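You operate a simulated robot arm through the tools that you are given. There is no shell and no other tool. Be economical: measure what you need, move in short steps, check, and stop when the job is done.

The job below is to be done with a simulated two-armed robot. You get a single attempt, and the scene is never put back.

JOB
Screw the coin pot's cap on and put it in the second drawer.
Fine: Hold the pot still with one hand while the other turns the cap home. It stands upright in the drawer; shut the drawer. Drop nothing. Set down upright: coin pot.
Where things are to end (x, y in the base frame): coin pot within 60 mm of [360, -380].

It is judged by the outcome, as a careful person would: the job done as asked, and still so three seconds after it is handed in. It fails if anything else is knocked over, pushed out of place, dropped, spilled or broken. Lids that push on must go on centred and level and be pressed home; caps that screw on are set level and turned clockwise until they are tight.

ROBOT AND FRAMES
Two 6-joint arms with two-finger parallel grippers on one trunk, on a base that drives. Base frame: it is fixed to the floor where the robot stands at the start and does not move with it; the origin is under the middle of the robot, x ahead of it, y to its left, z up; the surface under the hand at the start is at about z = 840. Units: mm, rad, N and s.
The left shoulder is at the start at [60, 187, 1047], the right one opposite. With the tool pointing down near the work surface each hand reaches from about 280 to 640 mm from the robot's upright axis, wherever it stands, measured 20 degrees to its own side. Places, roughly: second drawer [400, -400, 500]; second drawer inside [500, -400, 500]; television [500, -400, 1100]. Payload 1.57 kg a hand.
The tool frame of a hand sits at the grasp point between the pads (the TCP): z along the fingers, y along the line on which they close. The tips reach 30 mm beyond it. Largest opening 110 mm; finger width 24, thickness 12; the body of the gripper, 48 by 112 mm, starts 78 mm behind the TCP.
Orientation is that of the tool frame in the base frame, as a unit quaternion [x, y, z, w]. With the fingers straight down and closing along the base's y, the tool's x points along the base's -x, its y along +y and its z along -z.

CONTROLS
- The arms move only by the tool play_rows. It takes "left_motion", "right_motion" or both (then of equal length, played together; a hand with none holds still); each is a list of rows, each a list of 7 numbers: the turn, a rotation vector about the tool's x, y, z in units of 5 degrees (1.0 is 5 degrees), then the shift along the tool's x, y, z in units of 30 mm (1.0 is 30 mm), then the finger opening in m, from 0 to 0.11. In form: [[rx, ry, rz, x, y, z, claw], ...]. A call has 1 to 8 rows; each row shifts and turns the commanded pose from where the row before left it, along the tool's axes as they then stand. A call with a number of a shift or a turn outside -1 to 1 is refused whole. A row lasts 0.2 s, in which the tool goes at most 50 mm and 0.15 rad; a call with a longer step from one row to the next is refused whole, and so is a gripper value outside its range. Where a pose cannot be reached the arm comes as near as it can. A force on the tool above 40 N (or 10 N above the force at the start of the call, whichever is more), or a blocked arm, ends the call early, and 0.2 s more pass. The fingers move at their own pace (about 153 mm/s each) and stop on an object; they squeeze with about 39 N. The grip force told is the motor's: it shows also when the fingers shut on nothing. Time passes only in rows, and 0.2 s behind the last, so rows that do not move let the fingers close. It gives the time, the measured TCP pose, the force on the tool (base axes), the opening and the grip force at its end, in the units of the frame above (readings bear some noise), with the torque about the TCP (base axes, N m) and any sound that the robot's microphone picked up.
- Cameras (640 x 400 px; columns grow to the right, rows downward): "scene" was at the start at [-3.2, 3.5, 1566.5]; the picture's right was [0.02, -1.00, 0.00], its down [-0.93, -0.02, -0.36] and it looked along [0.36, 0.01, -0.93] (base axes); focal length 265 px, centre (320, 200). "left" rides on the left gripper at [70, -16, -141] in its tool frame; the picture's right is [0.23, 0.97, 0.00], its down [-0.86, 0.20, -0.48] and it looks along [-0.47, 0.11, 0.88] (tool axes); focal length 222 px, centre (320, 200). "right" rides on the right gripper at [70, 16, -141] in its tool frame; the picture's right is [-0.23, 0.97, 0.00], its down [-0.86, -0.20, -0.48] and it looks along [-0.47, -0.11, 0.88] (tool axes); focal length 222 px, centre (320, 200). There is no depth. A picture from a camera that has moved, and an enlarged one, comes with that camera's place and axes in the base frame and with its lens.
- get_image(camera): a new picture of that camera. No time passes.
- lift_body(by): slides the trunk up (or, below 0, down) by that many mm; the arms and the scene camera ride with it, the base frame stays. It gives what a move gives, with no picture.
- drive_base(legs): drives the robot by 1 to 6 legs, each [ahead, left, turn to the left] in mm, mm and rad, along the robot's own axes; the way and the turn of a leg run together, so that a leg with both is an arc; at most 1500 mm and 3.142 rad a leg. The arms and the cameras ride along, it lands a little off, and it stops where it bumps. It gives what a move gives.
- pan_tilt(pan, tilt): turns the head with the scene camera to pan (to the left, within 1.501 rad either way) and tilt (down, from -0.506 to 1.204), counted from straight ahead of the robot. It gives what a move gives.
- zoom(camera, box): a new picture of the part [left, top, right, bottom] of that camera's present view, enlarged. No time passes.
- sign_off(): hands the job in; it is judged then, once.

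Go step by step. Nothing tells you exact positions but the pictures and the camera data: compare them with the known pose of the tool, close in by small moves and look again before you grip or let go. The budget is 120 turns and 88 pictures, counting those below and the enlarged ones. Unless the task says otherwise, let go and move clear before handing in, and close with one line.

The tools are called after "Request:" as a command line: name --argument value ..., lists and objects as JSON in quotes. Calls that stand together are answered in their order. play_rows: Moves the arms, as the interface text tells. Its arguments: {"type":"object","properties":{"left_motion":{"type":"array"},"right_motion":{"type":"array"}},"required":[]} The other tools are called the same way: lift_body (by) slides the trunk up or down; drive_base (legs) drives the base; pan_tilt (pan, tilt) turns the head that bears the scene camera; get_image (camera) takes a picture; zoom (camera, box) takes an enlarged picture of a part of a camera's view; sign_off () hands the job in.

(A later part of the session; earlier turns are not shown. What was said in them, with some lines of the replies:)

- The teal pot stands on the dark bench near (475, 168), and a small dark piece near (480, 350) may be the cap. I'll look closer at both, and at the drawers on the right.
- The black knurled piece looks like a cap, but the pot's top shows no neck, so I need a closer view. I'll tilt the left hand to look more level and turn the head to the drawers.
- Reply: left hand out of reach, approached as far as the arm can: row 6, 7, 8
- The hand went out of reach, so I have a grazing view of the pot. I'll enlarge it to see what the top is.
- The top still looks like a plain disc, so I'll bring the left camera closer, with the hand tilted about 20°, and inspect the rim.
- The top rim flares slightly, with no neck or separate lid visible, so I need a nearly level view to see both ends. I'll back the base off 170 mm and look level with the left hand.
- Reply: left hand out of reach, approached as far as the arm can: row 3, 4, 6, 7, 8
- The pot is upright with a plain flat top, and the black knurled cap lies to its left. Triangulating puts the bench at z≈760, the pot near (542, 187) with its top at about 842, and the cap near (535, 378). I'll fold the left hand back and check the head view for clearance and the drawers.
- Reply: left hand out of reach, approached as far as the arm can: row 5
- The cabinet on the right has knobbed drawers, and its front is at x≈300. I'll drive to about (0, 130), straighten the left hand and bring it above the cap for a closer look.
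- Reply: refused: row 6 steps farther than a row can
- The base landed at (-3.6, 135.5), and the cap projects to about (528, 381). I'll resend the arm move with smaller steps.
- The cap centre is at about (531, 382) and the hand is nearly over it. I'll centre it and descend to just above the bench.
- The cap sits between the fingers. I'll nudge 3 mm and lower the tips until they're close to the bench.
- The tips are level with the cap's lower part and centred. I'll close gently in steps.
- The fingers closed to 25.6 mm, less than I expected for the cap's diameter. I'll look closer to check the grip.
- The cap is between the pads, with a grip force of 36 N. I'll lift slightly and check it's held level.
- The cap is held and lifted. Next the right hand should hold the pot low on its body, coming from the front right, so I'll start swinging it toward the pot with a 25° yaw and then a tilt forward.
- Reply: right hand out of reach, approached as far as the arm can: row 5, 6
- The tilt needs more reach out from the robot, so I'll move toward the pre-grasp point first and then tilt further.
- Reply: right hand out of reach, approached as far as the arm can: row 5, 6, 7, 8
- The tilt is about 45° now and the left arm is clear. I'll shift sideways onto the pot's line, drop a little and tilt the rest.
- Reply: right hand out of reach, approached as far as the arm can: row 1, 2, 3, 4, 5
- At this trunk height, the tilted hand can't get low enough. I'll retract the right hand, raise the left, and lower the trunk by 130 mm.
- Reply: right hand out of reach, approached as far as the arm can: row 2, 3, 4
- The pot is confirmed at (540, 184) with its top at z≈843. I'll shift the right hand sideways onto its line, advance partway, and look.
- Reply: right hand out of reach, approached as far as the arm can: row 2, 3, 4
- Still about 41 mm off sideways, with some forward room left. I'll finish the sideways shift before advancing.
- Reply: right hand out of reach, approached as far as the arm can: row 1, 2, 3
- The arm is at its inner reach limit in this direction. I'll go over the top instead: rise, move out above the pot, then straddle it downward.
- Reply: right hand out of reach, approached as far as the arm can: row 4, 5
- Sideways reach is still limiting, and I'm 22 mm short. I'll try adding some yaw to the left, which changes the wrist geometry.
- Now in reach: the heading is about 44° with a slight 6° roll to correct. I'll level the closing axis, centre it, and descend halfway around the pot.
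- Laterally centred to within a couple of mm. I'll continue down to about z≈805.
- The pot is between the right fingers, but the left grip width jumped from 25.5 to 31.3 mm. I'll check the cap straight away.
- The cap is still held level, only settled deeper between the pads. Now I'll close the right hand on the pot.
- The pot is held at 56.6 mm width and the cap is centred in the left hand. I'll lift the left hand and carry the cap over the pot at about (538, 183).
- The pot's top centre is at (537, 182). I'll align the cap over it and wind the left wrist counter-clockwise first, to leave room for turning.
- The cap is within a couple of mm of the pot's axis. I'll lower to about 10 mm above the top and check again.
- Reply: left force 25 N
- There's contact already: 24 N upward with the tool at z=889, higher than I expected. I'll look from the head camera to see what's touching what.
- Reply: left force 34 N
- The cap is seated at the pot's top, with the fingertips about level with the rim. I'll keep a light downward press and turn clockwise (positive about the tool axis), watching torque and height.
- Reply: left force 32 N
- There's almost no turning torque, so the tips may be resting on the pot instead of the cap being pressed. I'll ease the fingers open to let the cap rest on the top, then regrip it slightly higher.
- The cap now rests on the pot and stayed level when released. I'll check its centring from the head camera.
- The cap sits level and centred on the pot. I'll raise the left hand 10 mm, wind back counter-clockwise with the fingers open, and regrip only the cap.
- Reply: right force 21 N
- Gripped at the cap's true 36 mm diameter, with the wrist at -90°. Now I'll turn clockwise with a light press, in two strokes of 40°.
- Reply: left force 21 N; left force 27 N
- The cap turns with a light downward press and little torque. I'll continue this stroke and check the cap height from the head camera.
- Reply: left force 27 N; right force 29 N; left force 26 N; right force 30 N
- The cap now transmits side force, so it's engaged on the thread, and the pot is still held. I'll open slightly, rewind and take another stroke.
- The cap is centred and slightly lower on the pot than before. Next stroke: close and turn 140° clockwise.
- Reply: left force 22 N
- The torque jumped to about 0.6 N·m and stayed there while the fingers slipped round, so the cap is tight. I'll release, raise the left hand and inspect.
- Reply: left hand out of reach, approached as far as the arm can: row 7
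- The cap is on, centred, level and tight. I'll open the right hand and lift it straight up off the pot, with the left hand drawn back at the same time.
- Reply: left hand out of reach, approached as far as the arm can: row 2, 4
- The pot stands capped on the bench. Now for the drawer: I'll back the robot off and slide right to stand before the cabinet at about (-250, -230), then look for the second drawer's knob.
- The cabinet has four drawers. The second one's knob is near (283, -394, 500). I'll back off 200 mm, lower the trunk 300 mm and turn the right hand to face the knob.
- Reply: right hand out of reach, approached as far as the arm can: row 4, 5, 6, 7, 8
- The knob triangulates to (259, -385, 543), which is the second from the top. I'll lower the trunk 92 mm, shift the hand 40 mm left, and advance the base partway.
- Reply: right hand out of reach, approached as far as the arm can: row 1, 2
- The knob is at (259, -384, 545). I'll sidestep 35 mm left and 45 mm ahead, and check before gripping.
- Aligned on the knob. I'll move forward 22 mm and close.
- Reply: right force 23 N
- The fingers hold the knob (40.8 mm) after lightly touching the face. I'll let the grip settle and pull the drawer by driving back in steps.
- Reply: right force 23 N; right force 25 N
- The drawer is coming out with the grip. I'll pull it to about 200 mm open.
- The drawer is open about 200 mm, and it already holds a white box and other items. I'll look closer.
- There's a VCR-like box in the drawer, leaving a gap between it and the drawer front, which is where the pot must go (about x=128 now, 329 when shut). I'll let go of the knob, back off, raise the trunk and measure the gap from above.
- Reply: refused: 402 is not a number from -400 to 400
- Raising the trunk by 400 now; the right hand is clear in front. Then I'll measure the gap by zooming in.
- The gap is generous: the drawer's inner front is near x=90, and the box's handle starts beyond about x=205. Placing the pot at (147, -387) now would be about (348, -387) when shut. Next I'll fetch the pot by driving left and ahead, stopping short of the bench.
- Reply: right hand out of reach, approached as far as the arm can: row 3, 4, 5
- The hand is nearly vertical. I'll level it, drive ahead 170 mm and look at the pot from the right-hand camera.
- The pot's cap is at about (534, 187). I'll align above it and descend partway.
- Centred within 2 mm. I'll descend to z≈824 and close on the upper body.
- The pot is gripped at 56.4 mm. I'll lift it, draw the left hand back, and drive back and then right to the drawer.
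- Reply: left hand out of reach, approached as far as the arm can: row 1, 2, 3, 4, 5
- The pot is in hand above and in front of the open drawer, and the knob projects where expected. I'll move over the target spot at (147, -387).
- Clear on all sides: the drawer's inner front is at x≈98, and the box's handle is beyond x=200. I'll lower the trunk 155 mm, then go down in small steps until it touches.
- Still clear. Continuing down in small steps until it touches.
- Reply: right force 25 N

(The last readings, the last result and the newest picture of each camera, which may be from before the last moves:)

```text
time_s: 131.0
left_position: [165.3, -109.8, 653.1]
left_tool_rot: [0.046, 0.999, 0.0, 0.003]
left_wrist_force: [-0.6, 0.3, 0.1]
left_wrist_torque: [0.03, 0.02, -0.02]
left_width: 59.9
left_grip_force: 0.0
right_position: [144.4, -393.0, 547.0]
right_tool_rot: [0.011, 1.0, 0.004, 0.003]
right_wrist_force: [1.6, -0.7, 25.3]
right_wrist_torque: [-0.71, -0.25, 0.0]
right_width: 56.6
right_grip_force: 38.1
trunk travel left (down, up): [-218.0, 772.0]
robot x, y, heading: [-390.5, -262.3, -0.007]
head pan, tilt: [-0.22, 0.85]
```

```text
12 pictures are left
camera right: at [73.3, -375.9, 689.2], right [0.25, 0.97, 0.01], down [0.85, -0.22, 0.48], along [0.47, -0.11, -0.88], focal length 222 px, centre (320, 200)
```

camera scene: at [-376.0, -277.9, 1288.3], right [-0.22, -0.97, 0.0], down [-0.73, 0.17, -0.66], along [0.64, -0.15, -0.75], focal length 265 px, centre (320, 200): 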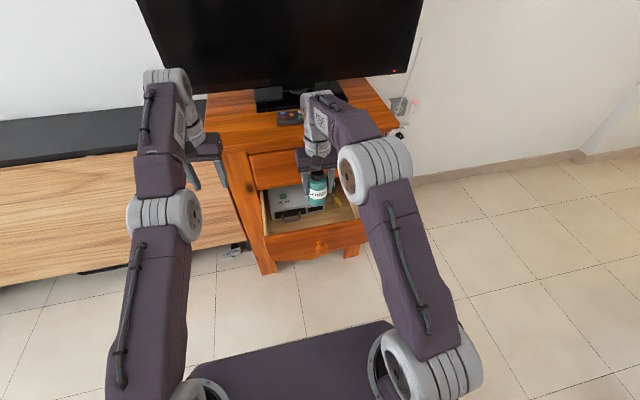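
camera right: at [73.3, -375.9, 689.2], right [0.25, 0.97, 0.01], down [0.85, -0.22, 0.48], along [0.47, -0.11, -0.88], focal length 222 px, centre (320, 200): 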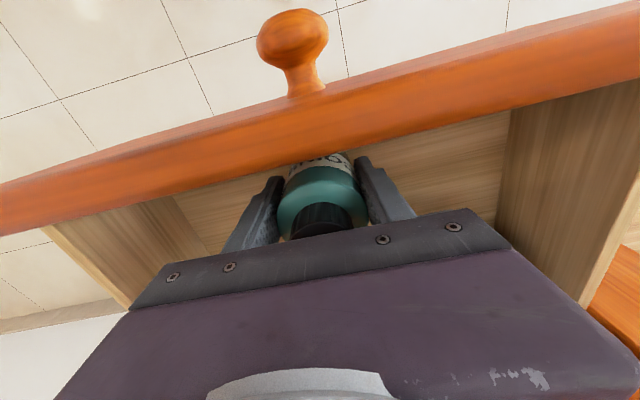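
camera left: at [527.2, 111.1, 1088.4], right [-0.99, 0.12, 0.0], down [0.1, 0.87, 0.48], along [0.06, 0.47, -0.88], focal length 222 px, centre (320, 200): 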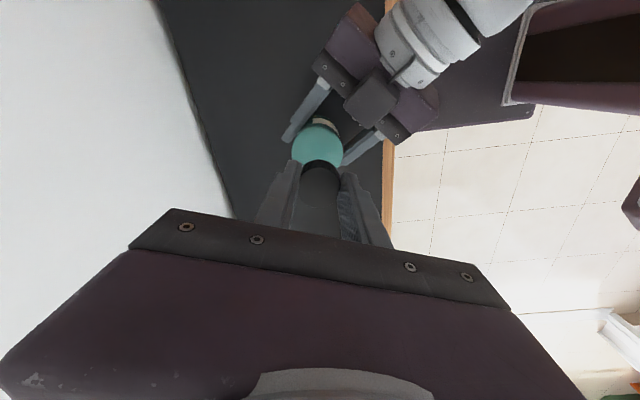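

Touchdown at about z≈551, and the small torque fits a half-degree tilt. I'll relieve the pressure, then open the fingers slowly.

Request:
play_rows --right_motion '[[-0.08, 0, 0, 0, 0, -0.1, 0.04], [0, 0, 0, 0, 0, 0, 0.04]]'

Request:
play_rows --right_motion '[[0, 0, 0, 0, 0, 0, 0.057], [0, 0, 0, 0, 0, 0, 0.06], [0, 0, 0, 0, 0, 0, 0.068], [0, 0, 0, 0, 0, 0, 0.08], [0, 0, 0, 0, 0, 0, 0.095]]'

Request:
get_image --camera "right"

```text
time_s: 131.6
left_position: [165.5, -111.6, 652.7]
left_tool_rot: [0.046, 0.999, 0.001, 0.002]
left_wrist_force: [-0.8, 0.2, 0.0]
left_wrist_torque: [-0.05, 0.0, -0.01]
left_width: 60.0
left_grip_force: 0.0
right_position: [143.8, -393.5, 547.9]
right_tool_rot: [0.011, 1.0, 0.007, 0.0]
right_wrist_force: [1.0, -2.4, 10.5]
right_wrist_torque: [-0.43, -0.32, -0.05]
right_width: 56.3
right_grip_force: 38.6
trunk travel left (down, up): [-218.0, 772.0]
robot x, y, heading: [-393.3, -262.7, -0.004]
head pan, tilt: [-0.22, 0.85]
```

```text
time_s: 132.8
left_position: [166.2, -111.3, 652.1]
left_tool_rot: [0.046, 0.999, 0.0, 0.0]
left_wrist_force: [0.1, -0.2, -1.0]
left_wrist_torque: [0.02, 0.0, -0.03]
left_width: 60.0
left_grip_force: 0.1
right_position: [144.5, -392.6, 547.8]
right_tool_rot: [0.011, 1.0, 0.007, 0.0]
right_wrist_force: [0.0, -0.7, 0.4]
right_wrist_torque: [-0.01, 0.03, -0.01]
right_width: 94.9
right_grip_force: 0.1
trunk travel left (down, up): [-218.0, 772.0]
robot x, y, heading: [-394.1, -266.2, -0.008]
head pan, tilt: [-0.22, 0.85]
```

```text
11 pictures are left
camera right: at [75.0, -377.2, 689.9], right [0.25, 0.97, 0.01], down [0.85, -0.22, 0.48], along [0.46, -0.11, -0.88], focal length 222 px, centre (320, 200)
```

right: 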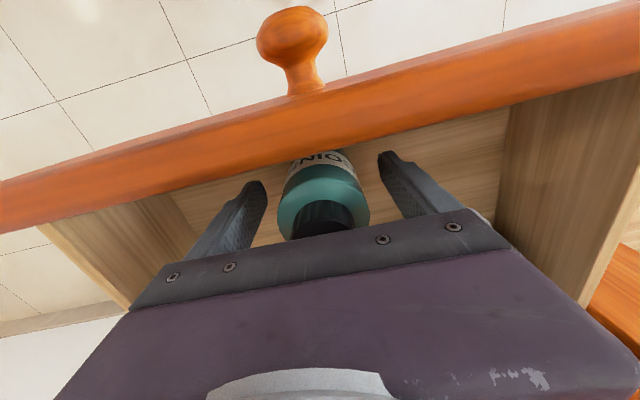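

The pot is free and standing. I'll raise the hand straight up and look at it.

Request:
play_rows --right_motion '[[0, 0, 0, 0, 0, -0.5, 0.1], [0, 0, 0, 0, 0, -1, 0.1], [0, 0, 0, 0, 0, -1, 0.1], [0, 0, 0, 0, 0, -1, 0.1]]'

Request:
lift_body --by 80

Request:
get_image --camera "right"

```text
time_s: 133.8
left_position: [167.3, -111.2, 652.4]
left_tool_rot: [0.047, 0.999, -0.001, 0.0]
left_wrist_force: [0.2, 0.5, 0.2]
left_wrist_torque: [0.01, -0.01, -0.01]
left_width: 59.8
left_grip_force: 0.1
right_position: [144.3, -394.3, 651.8]
right_tool_rot: [0.01, 1.0, 0.007, 0.0]
right_wrist_force: [-0.2, 0.3, -0.8]
right_wrist_torque: [-0.01, 0.02, -0.01]
right_width: 100.2
right_grip_force: 0.1
trunk travel left (down, up): [-218.0, 772.0]
robot x, y, heading: [-391.0, -260.0, -0.001]
head pan, tilt: [-0.22, 0.85]
```

```text
time_s: 135.0
left_position: [166.8, -111.9, 731.3]
left_tool_rot: [0.046, 0.999, 0.001, 0.0]
left_wrist_force: [0.4, -0.2, -0.3]
left_wrist_torque: [-0.03, 0.02, -0.01]
left_width: 60.1
left_grip_force: 0.1
right_position: [144.5, -393.8, 730.4]
right_tool_rot: [0.011, 1.0, 0.007, 0.0]
right_wrist_force: [0.3, -0.3, -0.1]
right_wrist_torque: [0.02, 0.0, -0.05]
right_width: 100.0
right_grip_force: 0.0
trunk travel left (down, up): [-298.0, 692.0]
robot x, y, heading: [-394.5, -261.4, -0.007]
head pan, tilt: [-0.22, 0.85]
```

```text
10 pictures are left
camera right: at [74.1, -377.9, 872.9], right [0.25, 0.97, 0.01], down [0.85, -0.22, 0.48], along [0.46, -0.11, -0.88], focal length 222 px, centre (320, 200)
```

right: 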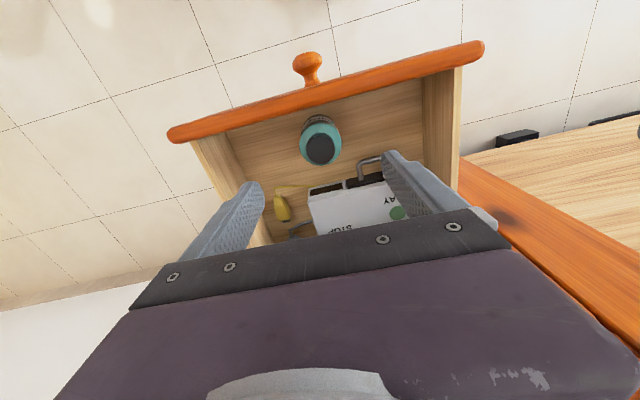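

The pot stands upright in the drawer, clear of everything. To shut it I'll regrip the knob as before: back off, tilt the right hand forward, and lower the trunk again.

Request:
drive_base --legs '[[-260, 0, 0.006]]'

Request:
play_rows --right_motion '[[0, -1, 0, 0, 0, 0.2, 0.09], [0, -1, 0, 0, 0, 0.2, 0.09], [0, -1, 0, 0, 0, 0.2, 0.09], [0, -1, 0, 0, 0, 0.2, 0.09], [0, -1, 0, 0, 0, 0.2, 0.09], [0, -1, 0, 0, 0, 0, 0.09], [0, -1, 0, 0, 0, 0, 0.09], [0, -1, 0, 0, 0, 0, 0.09]]'

Request:
play_rows --right_motion '[[0, -1, 0, 0, 0, 0, 0.09], [0, -1, 0, 0, 0, 0, 0.09], [0, -1, 0, 0, 0, 0, 0.09], [0, -1, 0, 0, 0, 0, 0.09]]'

Request:
lift_body --by -155

Request:
get_image --camera "right"

```text
time_s: 136.9
left_position: [-100.7, -106.6, 733.4]
left_tool_rot: [0.042, 0.999, 0.0, 0.001]
left_wrist_force: [0.2, -0.3, -1.5]
left_wrist_torque: [0.02, -0.05, 0.0]
left_width: 60.1
left_grip_force: 0.1
right_position: [-121.0, -388.8, 732.1]
right_tool_rot: [0.006, 1.0, 0.007, 0.001]
right_wrist_force: [-0.8, 0.4, 0.5]
right_wrist_torque: [0.02, -0.04, 0.02]
right_width: 99.8
right_grip_force: 0.1
trunk travel left (down, up): [-298.0, 692.0]
robot x, y, heading: [-658.7, -263.0, 0.004]
head pan, tilt: [-0.22, 0.85]
```

```text
time_s: 138.7
left_position: [-99.5, -107.4, 733.0]
left_tool_rot: [0.043, 0.999, 0.0, 0.0]
left_wrist_force: [-0.2, 0.1, 0.6]
left_wrist_torque: [0.01, 0.02, -0.05]
left_width: 60.0
left_grip_force: 0.0
right_position: [-113.9, -389.1, 701.2]
right_tool_rot: [0.009, 0.939, 0.005, 0.343]
right_wrist_force: [0.4, 0.6, -0.3]
right_wrist_torque: [-0.01, 0.03, 0.01]
right_width: 90.0
right_grip_force: 0.1
trunk travel left (down, up): [-298.0, 692.0]
robot x, y, heading: [-655.6, -266.0, 0.003]
head pan, tilt: [-0.22, 0.85]
```

```text
time_s: 139.7
left_position: [-99.0, -106.3, 731.9]
left_tool_rot: [0.043, 0.999, 0.0, 0.001]
left_wrist_force: [1.1, 0.7, -0.2]
left_wrist_torque: [-0.01, 0.0, 0.01]
left_width: 60.0
left_grip_force: 0.0
right_position: [-112.0, -402.3, 700.4]
right_tool_rot: [0.015, 0.886, -0.017, 0.463]
right_wrist_force: [-0.4, -0.5, -0.8]
right_wrist_torque: [0.04, -0.01, 0.01]
right_width: 90.2
right_grip_force: 0.1
right hand out of reach, approached as far as the arm can: row 1, 2
trunk travel left (down, up): [-298.0, 692.0]
robot x, y, heading: [-654.1, -266.7, 0.002]
head pan, tilt: [-0.22, 0.85]
```

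```text
time_s: 141.4
left_position: [-98.7, -107.5, 578.2]
left_tool_rot: [0.043, 0.999, 0.001, 0.0]
left_wrist_force: [-0.6, -0.8, 0.1]
left_wrist_torque: [0.0, -0.02, -0.03]
left_width: 59.8
left_grip_force: 0.0
right_position: [-113.5, -402.9, 544.5]
right_tool_rot: [0.016, 0.886, -0.017, 0.463]
right_wrist_force: [-0.4, 0.0, 0.2]
right_wrist_torque: [-0.03, -0.02, 0.02]
right_width: 90.0
right_grip_force: 0.0
trunk travel left (down, up): [-143.0, 847.0]
robot x, y, heading: [-659.2, -263.3, -0.001]
head pan, tilt: [-0.22, 0.85]
```

```text
9 pictures are left
camera right: at [-269.7, -377.8, 569.2], right [0.17, 0.97, 0.17], down [0.09, -0.19, 0.98], along [0.98, -0.15, -0.12], focal length 222 px, centre (320, 200)
```

right: 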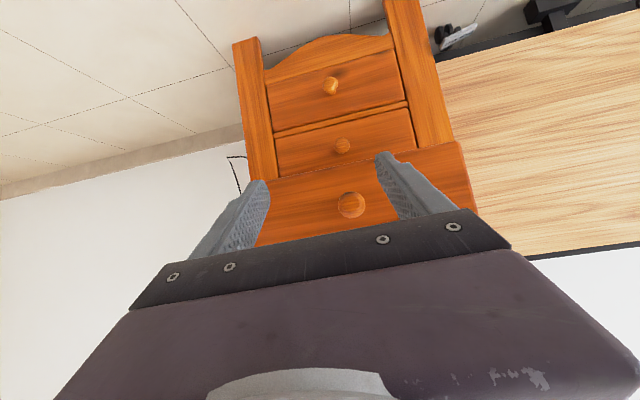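

The knob is at (58, -385, 544). I'll raise the hand slightly, sidestep 18 mm, and advance.

Request:
play_rows --right_motion '[[0, 0, 0, -0.2, 0, -0.12, 0.08]]'

Request:
drive_base --legs '[[0, 19, 0], [115, 0, 0]]'

Request:
get_image --camera "right"

```text
time_s: 141.8
left_position: [-99.0, -107.6, 578.3]
left_tool_rot: [0.043, 0.999, 0.0, 0.0]
left_wrist_force: [-0.4, -0.5, -0.4]
left_wrist_torque: [-0.01, -0.04, 0.01]
left_width: 59.8
left_grip_force: 0.1
right_position: [-113.0, -402.5, 551.4]
right_tool_rot: [0.015, 0.887, -0.017, 0.462]
right_wrist_force: [0.7, -0.1, -0.8]
right_wrist_torque: [0.0, 0.0, -0.01]
right_width: 80.0
right_grip_force: 0.0
trunk travel left (down, up): [-143.0, 847.0]
robot x, y, heading: [-657.9, -264.0, 0.001]
head pan, tilt: [-0.22, 0.85]
```

```text
time_s: 143.5
left_position: [17.8, -87.7, 578.1]
left_tool_rot: [0.044, 0.999, 0.0, 0.0]
left_wrist_force: [1.2, -0.2, -0.1]
left_wrist_torque: [-0.01, -0.02, -0.02]
left_width: 60.0
left_grip_force: 0.0
right_position: [2.3, -382.8, 550.7]
right_tool_rot: [0.017, 0.886, -0.018, 0.463]
right_wrist_force: [0.1, -0.8, 0.1]
right_wrist_torque: [-0.03, -0.01, -0.01]
right_width: 80.1
right_grip_force: 0.0
trunk travel left (down, up): [-143.0, 847.0]
robot x, y, heading: [-541.4, -240.3, -0.002]
head pan, tilt: [-0.22, 0.85]
```

```text
8 pictures are left
camera right: at [-152.3, -358.7, 575.8], right [0.17, 0.97, 0.17], down [0.09, -0.19, 0.98], along [0.98, -0.16, -0.12], focal length 222 px, centre (320, 200)
```

right: 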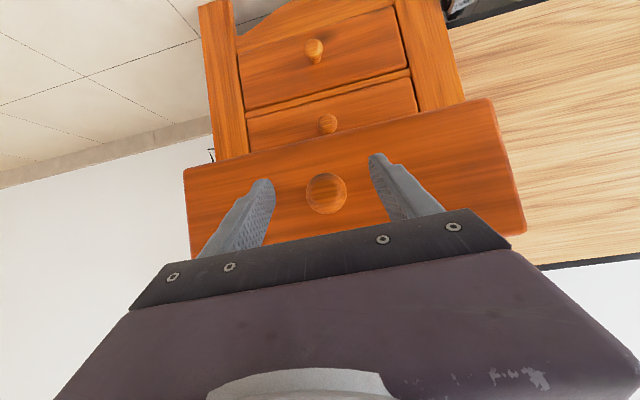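

Lined up. Forward 37 mm, then close on the knob.

Request:
drive_base --legs '[[37, -2, 0]]'

Request:
play_rows --right_motion '[[0, 0, 0, 0, 0, 0, 0.06], [0, 0, 0, 0, 0, 0, 0.045], [0, 0, 0, 0, 0, 0, 0.035], [0, 0, 0, 0, 0, 0, 0.025], [0, 0, 0, 0, 0, 0, 0.02]]'

```text
time_s: 144.3
left_position: [55.6, -89.6, 577.3]
left_tool_rot: [0.043, 0.999, 0.0, 0.0]
left_wrist_force: [0.5, 0.8, 0.0]
left_wrist_torque: [0.01, 0.03, 0.01]
left_width: 60.0
left_grip_force: 0.0
right_position: [39.7, -384.7, 552.2]
right_tool_rot: [0.018, 0.886, -0.018, 0.462]
right_wrist_force: [-0.6, -0.6, -0.2]
right_wrist_torque: [0.0, 0.01, 0.03]
right_width: 80.1
right_grip_force: 0.0
trunk travel left (down, up): [-143.0, 847.0]
robot x, y, heading: [-503.0, -242.1, 0.003]
head pan, tilt: [-0.22, 0.85]
```

```text
time_s: 145.5
left_position: [55.4, -90.3, 576.9]
left_tool_rot: [0.044, 0.999, 0.001, 0.001]
left_wrist_force: [0.2, -0.3, -0.4]
left_wrist_torque: [-0.04, 0.04, -0.01]
left_width: 59.9
left_grip_force: 0.1
right_position: [40.1, -384.0, 551.0]
right_tool_rot: [0.016, 0.887, -0.018, 0.461]
right_wrist_force: [-0.5, 12.3, -2.1]
right_wrist_torque: [0.11, -0.06, 0.39]
right_width: 38.6
right_grip_force: 44.0
trunk travel left (down, up): [-143.0, 847.0]
robot x, y, heading: [-505.6, -244.1, 0.003]
head pan, tilt: [-0.22, 0.85]
```

Knob gripped. The left hand would meet the cabinet's corner as I advance, so I'll move it 110 mm left first, then push the drawer in with short legs.

Request:
play_rows --left_motion '[[0, 0, 0, 0, 0.9, 0, 0.06], [0, 0, 0, 0, 1, 0, 0.06], [0, 0, 0, 0, 1, 0, 0.06], [0, 0, 0, 0, 0.9, 0, 0.06]]'

Request:
drive_base --legs '[[60, 0, 0]]'

Request:
get_image --camera "scene"

```text
time_s: 146.5
left_position: [51.5, 19.8, 572.0]
left_tool_rot: [0.043, 0.999, -0.001, 0.0]
left_wrist_force: [-0.4, 0.2, -0.4]
left_wrist_torque: [-0.01, 0.01, -0.01]
left_width: 60.0
left_grip_force: 0.0
left hand out of reach, approached as far as the arm can: row 3, 4
right_position: [40.2, -383.3, 551.4]
right_tool_rot: [0.016, 0.887, -0.019, 0.462]
right_wrist_force: [0.5, 20.6, -1.4]
right_wrist_torque: [-0.19, 0.14, -0.02]
right_width: 38.3
right_grip_force: 44.1
trunk travel left (down, up): [-143.0, 847.0]
robot x, y, heading: [-502.0, -247.1, 0.002]
head pan, tilt: [-0.22, 0.85]
```

```text
time_s: 147.5
left_position: [112.0, 19.7, 572.2]
left_tool_rot: [0.045, 0.999, -0.001, 0.001]
left_wrist_force: [0.4, 0.0, 0.5]
left_wrist_torque: [0.0, 0.01, 0.0]
left_width: 60.0
left_grip_force: 0.1
right_position: [99.4, -384.2, 551.2]
right_tool_rot: [0.015, 0.886, -0.019, 0.462]
right_wrist_force: [-1.0, 29.9, -3.5]
right_wrist_torque: [0.22, -0.35, 0.72]
right_width: 38.2
right_grip_force: 43.9
trunk travel left (down, up): [-143.0, 847.0]
robot x, y, heading: [-444.5, -243.1, -0.004]
head pan, tilt: [-0.22, 0.85]
```

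```text
7 pictures are left
camera scene: at [-426.8, -257.4, 1058.2], right [-0.22, -0.98, 0.0], down [-0.73, 0.16, -0.66], along [0.64, -0.15, -0.75], focal length 265 px, centre (320, 200)
```

scene: 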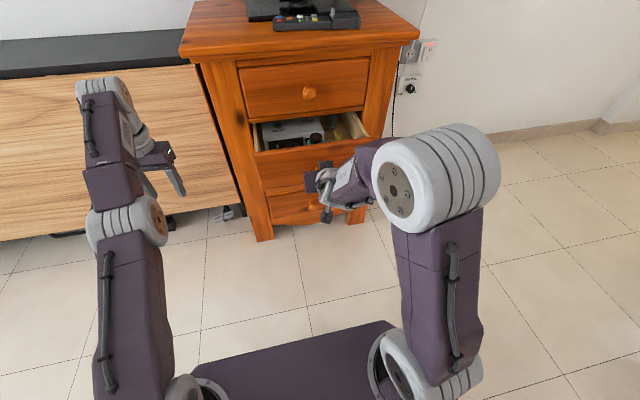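

Request:
zoom --camera "scene" --box '[240, 95, 390, 175]'

Request:
drive_base --legs '[[60, 2, 0]]'

```text
4.27 times, centred on (315, 135) of scene
camera zoom: at [-426.8, -257.4, 1058.2], right [-0.22, -0.98, 0.0], down [-0.73, 0.16, -0.66], along [0.64, -0.15, -0.75], focal length 1132 px, centre (341, 477)
```

zoom: 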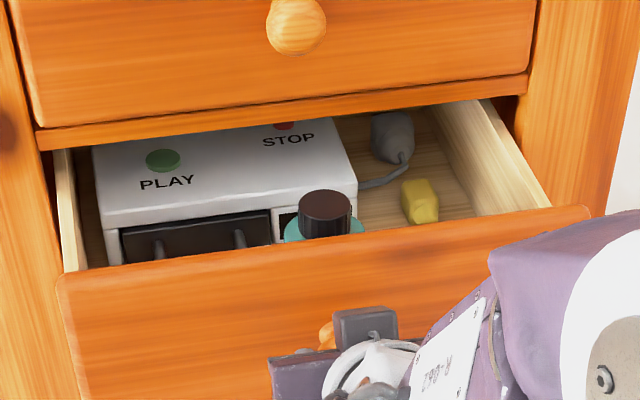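

```text
time_s: 148.5
left_position: [171.1, 20.8, 573.2]
left_tool_rot: [0.045, 0.999, 0.0, 0.001]
left_wrist_force: [-0.2, 0.7, -0.3]
left_wrist_torque: [0.01, 0.02, 0.01]
left_width: 59.8
left_grip_force: 0.1
right_position: [159.4, -383.3, 552.1]
right_tool_rot: [0.017, 0.886, -0.018, 0.463]
right_wrist_force: [-1.8, -2.0, -0.1]
right_wrist_torque: [-0.2, -0.33, -0.15]
right_width: 38.2
right_grip_force: 43.8
trunk travel left (down, up): [-143.0, 847.0]
robot x, y, heading: [-386.2, -245.1, -0.004]
head pan, tilt: [-0.22, 0.85]
```

The pot is upright and its cap is below the rail. I'll push the remaining ~82 mm, the last part gently.

Request:
drive_base --legs '[[55, 0, 0]]'

Request:
drive_base --legs '[[24, 0, 0]]'

Request:
get_image --camera "right"

```text
time_s: 149.4
left_position: [227.2, 21.7, 572.5]
left_tool_rot: [0.045, 0.999, 0.0, 0.0]
left_wrist_force: [-0.1, -0.5, 0.2]
left_wrist_torque: [0.0, 0.03, 0.0]
left_width: 59.8
left_grip_force: 0.0
right_position: [215.2, -382.8, 551.3]
right_tool_rot: [0.017, 0.886, -0.018, 0.462]
right_wrist_force: [-0.9, -2.6, 0.1]
right_wrist_torque: [-0.1, -0.42, -0.21]
right_width: 38.1
right_grip_force: 44.1
trunk travel left (down, up): [-143.0, 847.0]
robot x, y, heading: [-327.4, -242.3, -0.005]
head pan, tilt: [-0.22, 0.85]
```

```text
time_s: 150.2
left_position: [249.9, 20.5, 573.5]
left_tool_rot: [0.043, 0.999, 0.001, 0.0]
left_wrist_force: [0.6, 0.0, 1.1]
left_wrist_torque: [0.03, -0.01, 0.01]
left_width: 60.0
left_grip_force: 0.1
right_position: [238.9, -384.6, 552.3]
right_tool_rot: [0.017, 0.887, -0.019, 0.462]
right_wrist_force: [-1.5, -2.7, -0.1]
right_wrist_torque: [-0.08, 0.01, -0.23]
right_width: 38.3
right_grip_force: 44.3
trunk travel left (down, up): [-143.0, 847.0]
robot x, y, heading: [-303.8, -242.2, -0.004]
head pan, tilt: [-0.22, 0.85]
```

```text
5 pictures are left
camera right: at [83.5, -359.5, 575.7], right [0.18, 0.97, 0.17], down [0.09, -0.19, 0.98], along [0.98, -0.16, -0.12], focal length 222 px, centre (320, 200)
```

right: 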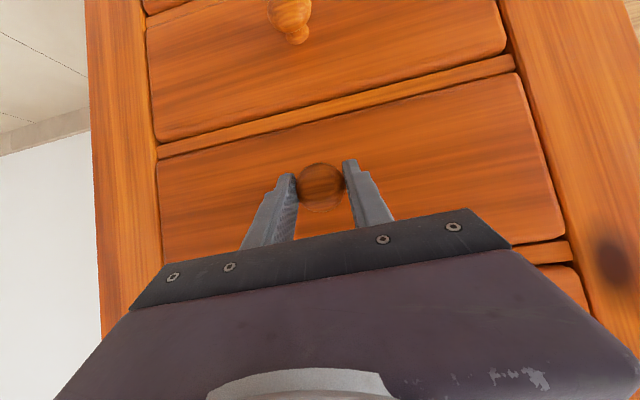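

Nearly flush. I'll push on a few mm to feel the stop.

Request:
drive_base --legs '[[5, 0, 0]]'

```text
time_s: 151.0
left_position: [253.7, 20.2, 574.3]
left_tool_rot: [0.044, 0.999, 0.0, 0.002]
left_wrist_force: [0.0, 0.6, -0.4]
left_wrist_torque: [0.02, -0.03, 0.0]
left_width: 60.2
left_grip_force: 0.0
right_position: [241.2, -383.5, 551.8]
right_tool_rot: [0.017, 0.887, -0.018, 0.46]
right_wrist_force: [-34.0, -0.5, 2.3]
right_wrist_torque: [-0.03, 0.25, -0.15]
right_width: 38.6
right_grip_force: 44.6
trunk travel left (down, up): [-143.0, 847.0]
robot x, y, heading: [-300.5, -242.7, -0.006]
head pan, tilt: [-0.22, 0.85]
```

A 34 N stop: the drawer is shut. I'll release the knob and back away.

Request:
play_rows --right_motion '[[0, 0, 0, 0, 0, 0, 0.05], [0, 0, 0, 0, 0, 0, 0.08], [0, 0, 0, 0, 0, 0, 0.09]]'

Request:
drive_base --legs '[[-180, 0, 0]]'

Request:
get_image --camera "scene"

Request:
get_image --camera "right"

```text
time_s: 151.8
left_position: [254.5, 19.5, 573.9]
left_tool_rot: [0.044, 0.999, 0.0, 0.0]
left_wrist_force: [0.8, 0.4, -0.3]
left_wrist_torque: [-0.01, 0.02, 0.0]
left_width: 60.2
left_grip_force: 0.3
right_position: [243.3, -382.9, 550.8]
right_tool_rot: [0.017, 0.887, -0.019, 0.46]
right_wrist_force: [-0.1, 0.3, 0.0]
right_wrist_torque: [0.0, 0.0, -0.03]
right_width: 89.9
right_grip_force: 0.1
trunk travel left (down, up): [-143.0, 847.0]
robot x, y, heading: [-302.8, -243.9, 0.002]
head pan, tilt: [-0.22, 0.85]
```

```text
time_s: 153.3
left_position: [76.7, 20.4, 572.1]
left_tool_rot: [0.045, 0.999, 0.0, 0.001]
left_wrist_force: [-0.4, 0.1, 0.0]
left_wrist_torque: [0.02, 0.0, 0.0]
left_width: 60.0
left_grip_force: 0.1
right_position: [63.7, -384.1, 549.6]
right_tool_rot: [0.017, 0.888, -0.018, 0.46]
right_wrist_force: [0.1, 0.2, -0.2]
right_wrist_torque: [0.02, 0.0, 0.02]
right_width: 90.1
right_grip_force: 0.1
trunk travel left (down, up): [-143.0, 847.0]
robot x, y, heading: [-479.4, -241.9, 0.001]
head pan, tilt: [-0.22, 0.85]
```

```text
4 pictures are left
camera scene: at [-461.1, -257.9, 1058.2], right [-0.22, -0.98, 0.0], down [-0.73, 0.17, -0.66], along [0.64, -0.15, -0.75], focal length 265 px, centre (320, 200)
```

scene: 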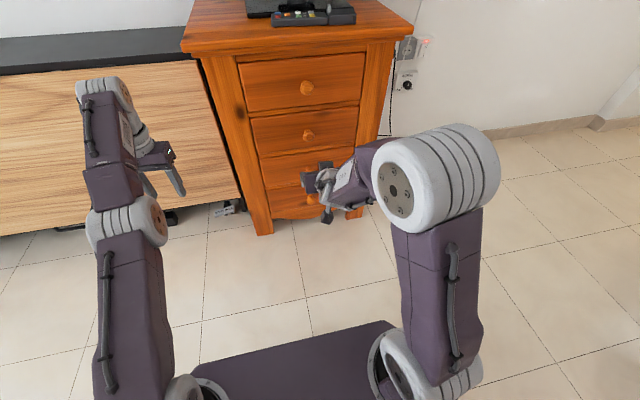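

```text
3 pictures are left
camera right: at [-91.7, -359.4, 574.9], right [0.18, 0.97, 0.17], down [0.09, -0.19, 0.98], along [0.98, -0.16, -0.12], focal length 222 px, centre (320, 200)
```

right: 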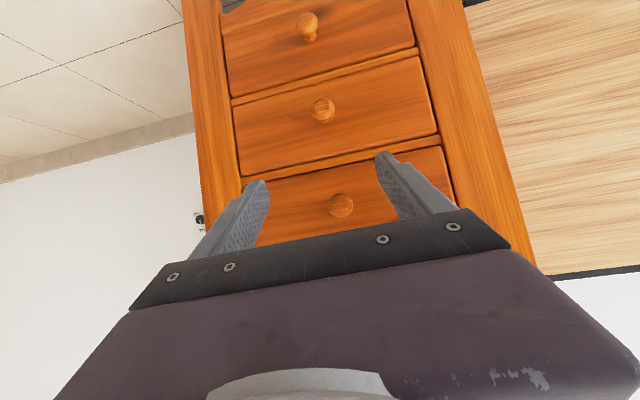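

The second drawer is flush like the others, both hands are clear, and the remote and television are where they were. I'm handing the job in.

Request:
sign_off

```text
The job is handed in.
```

The coin pot's cap is screwed on tight, and the pot was standing upright in the second drawer, at about (345, -393), when I pushed the drawer shut.
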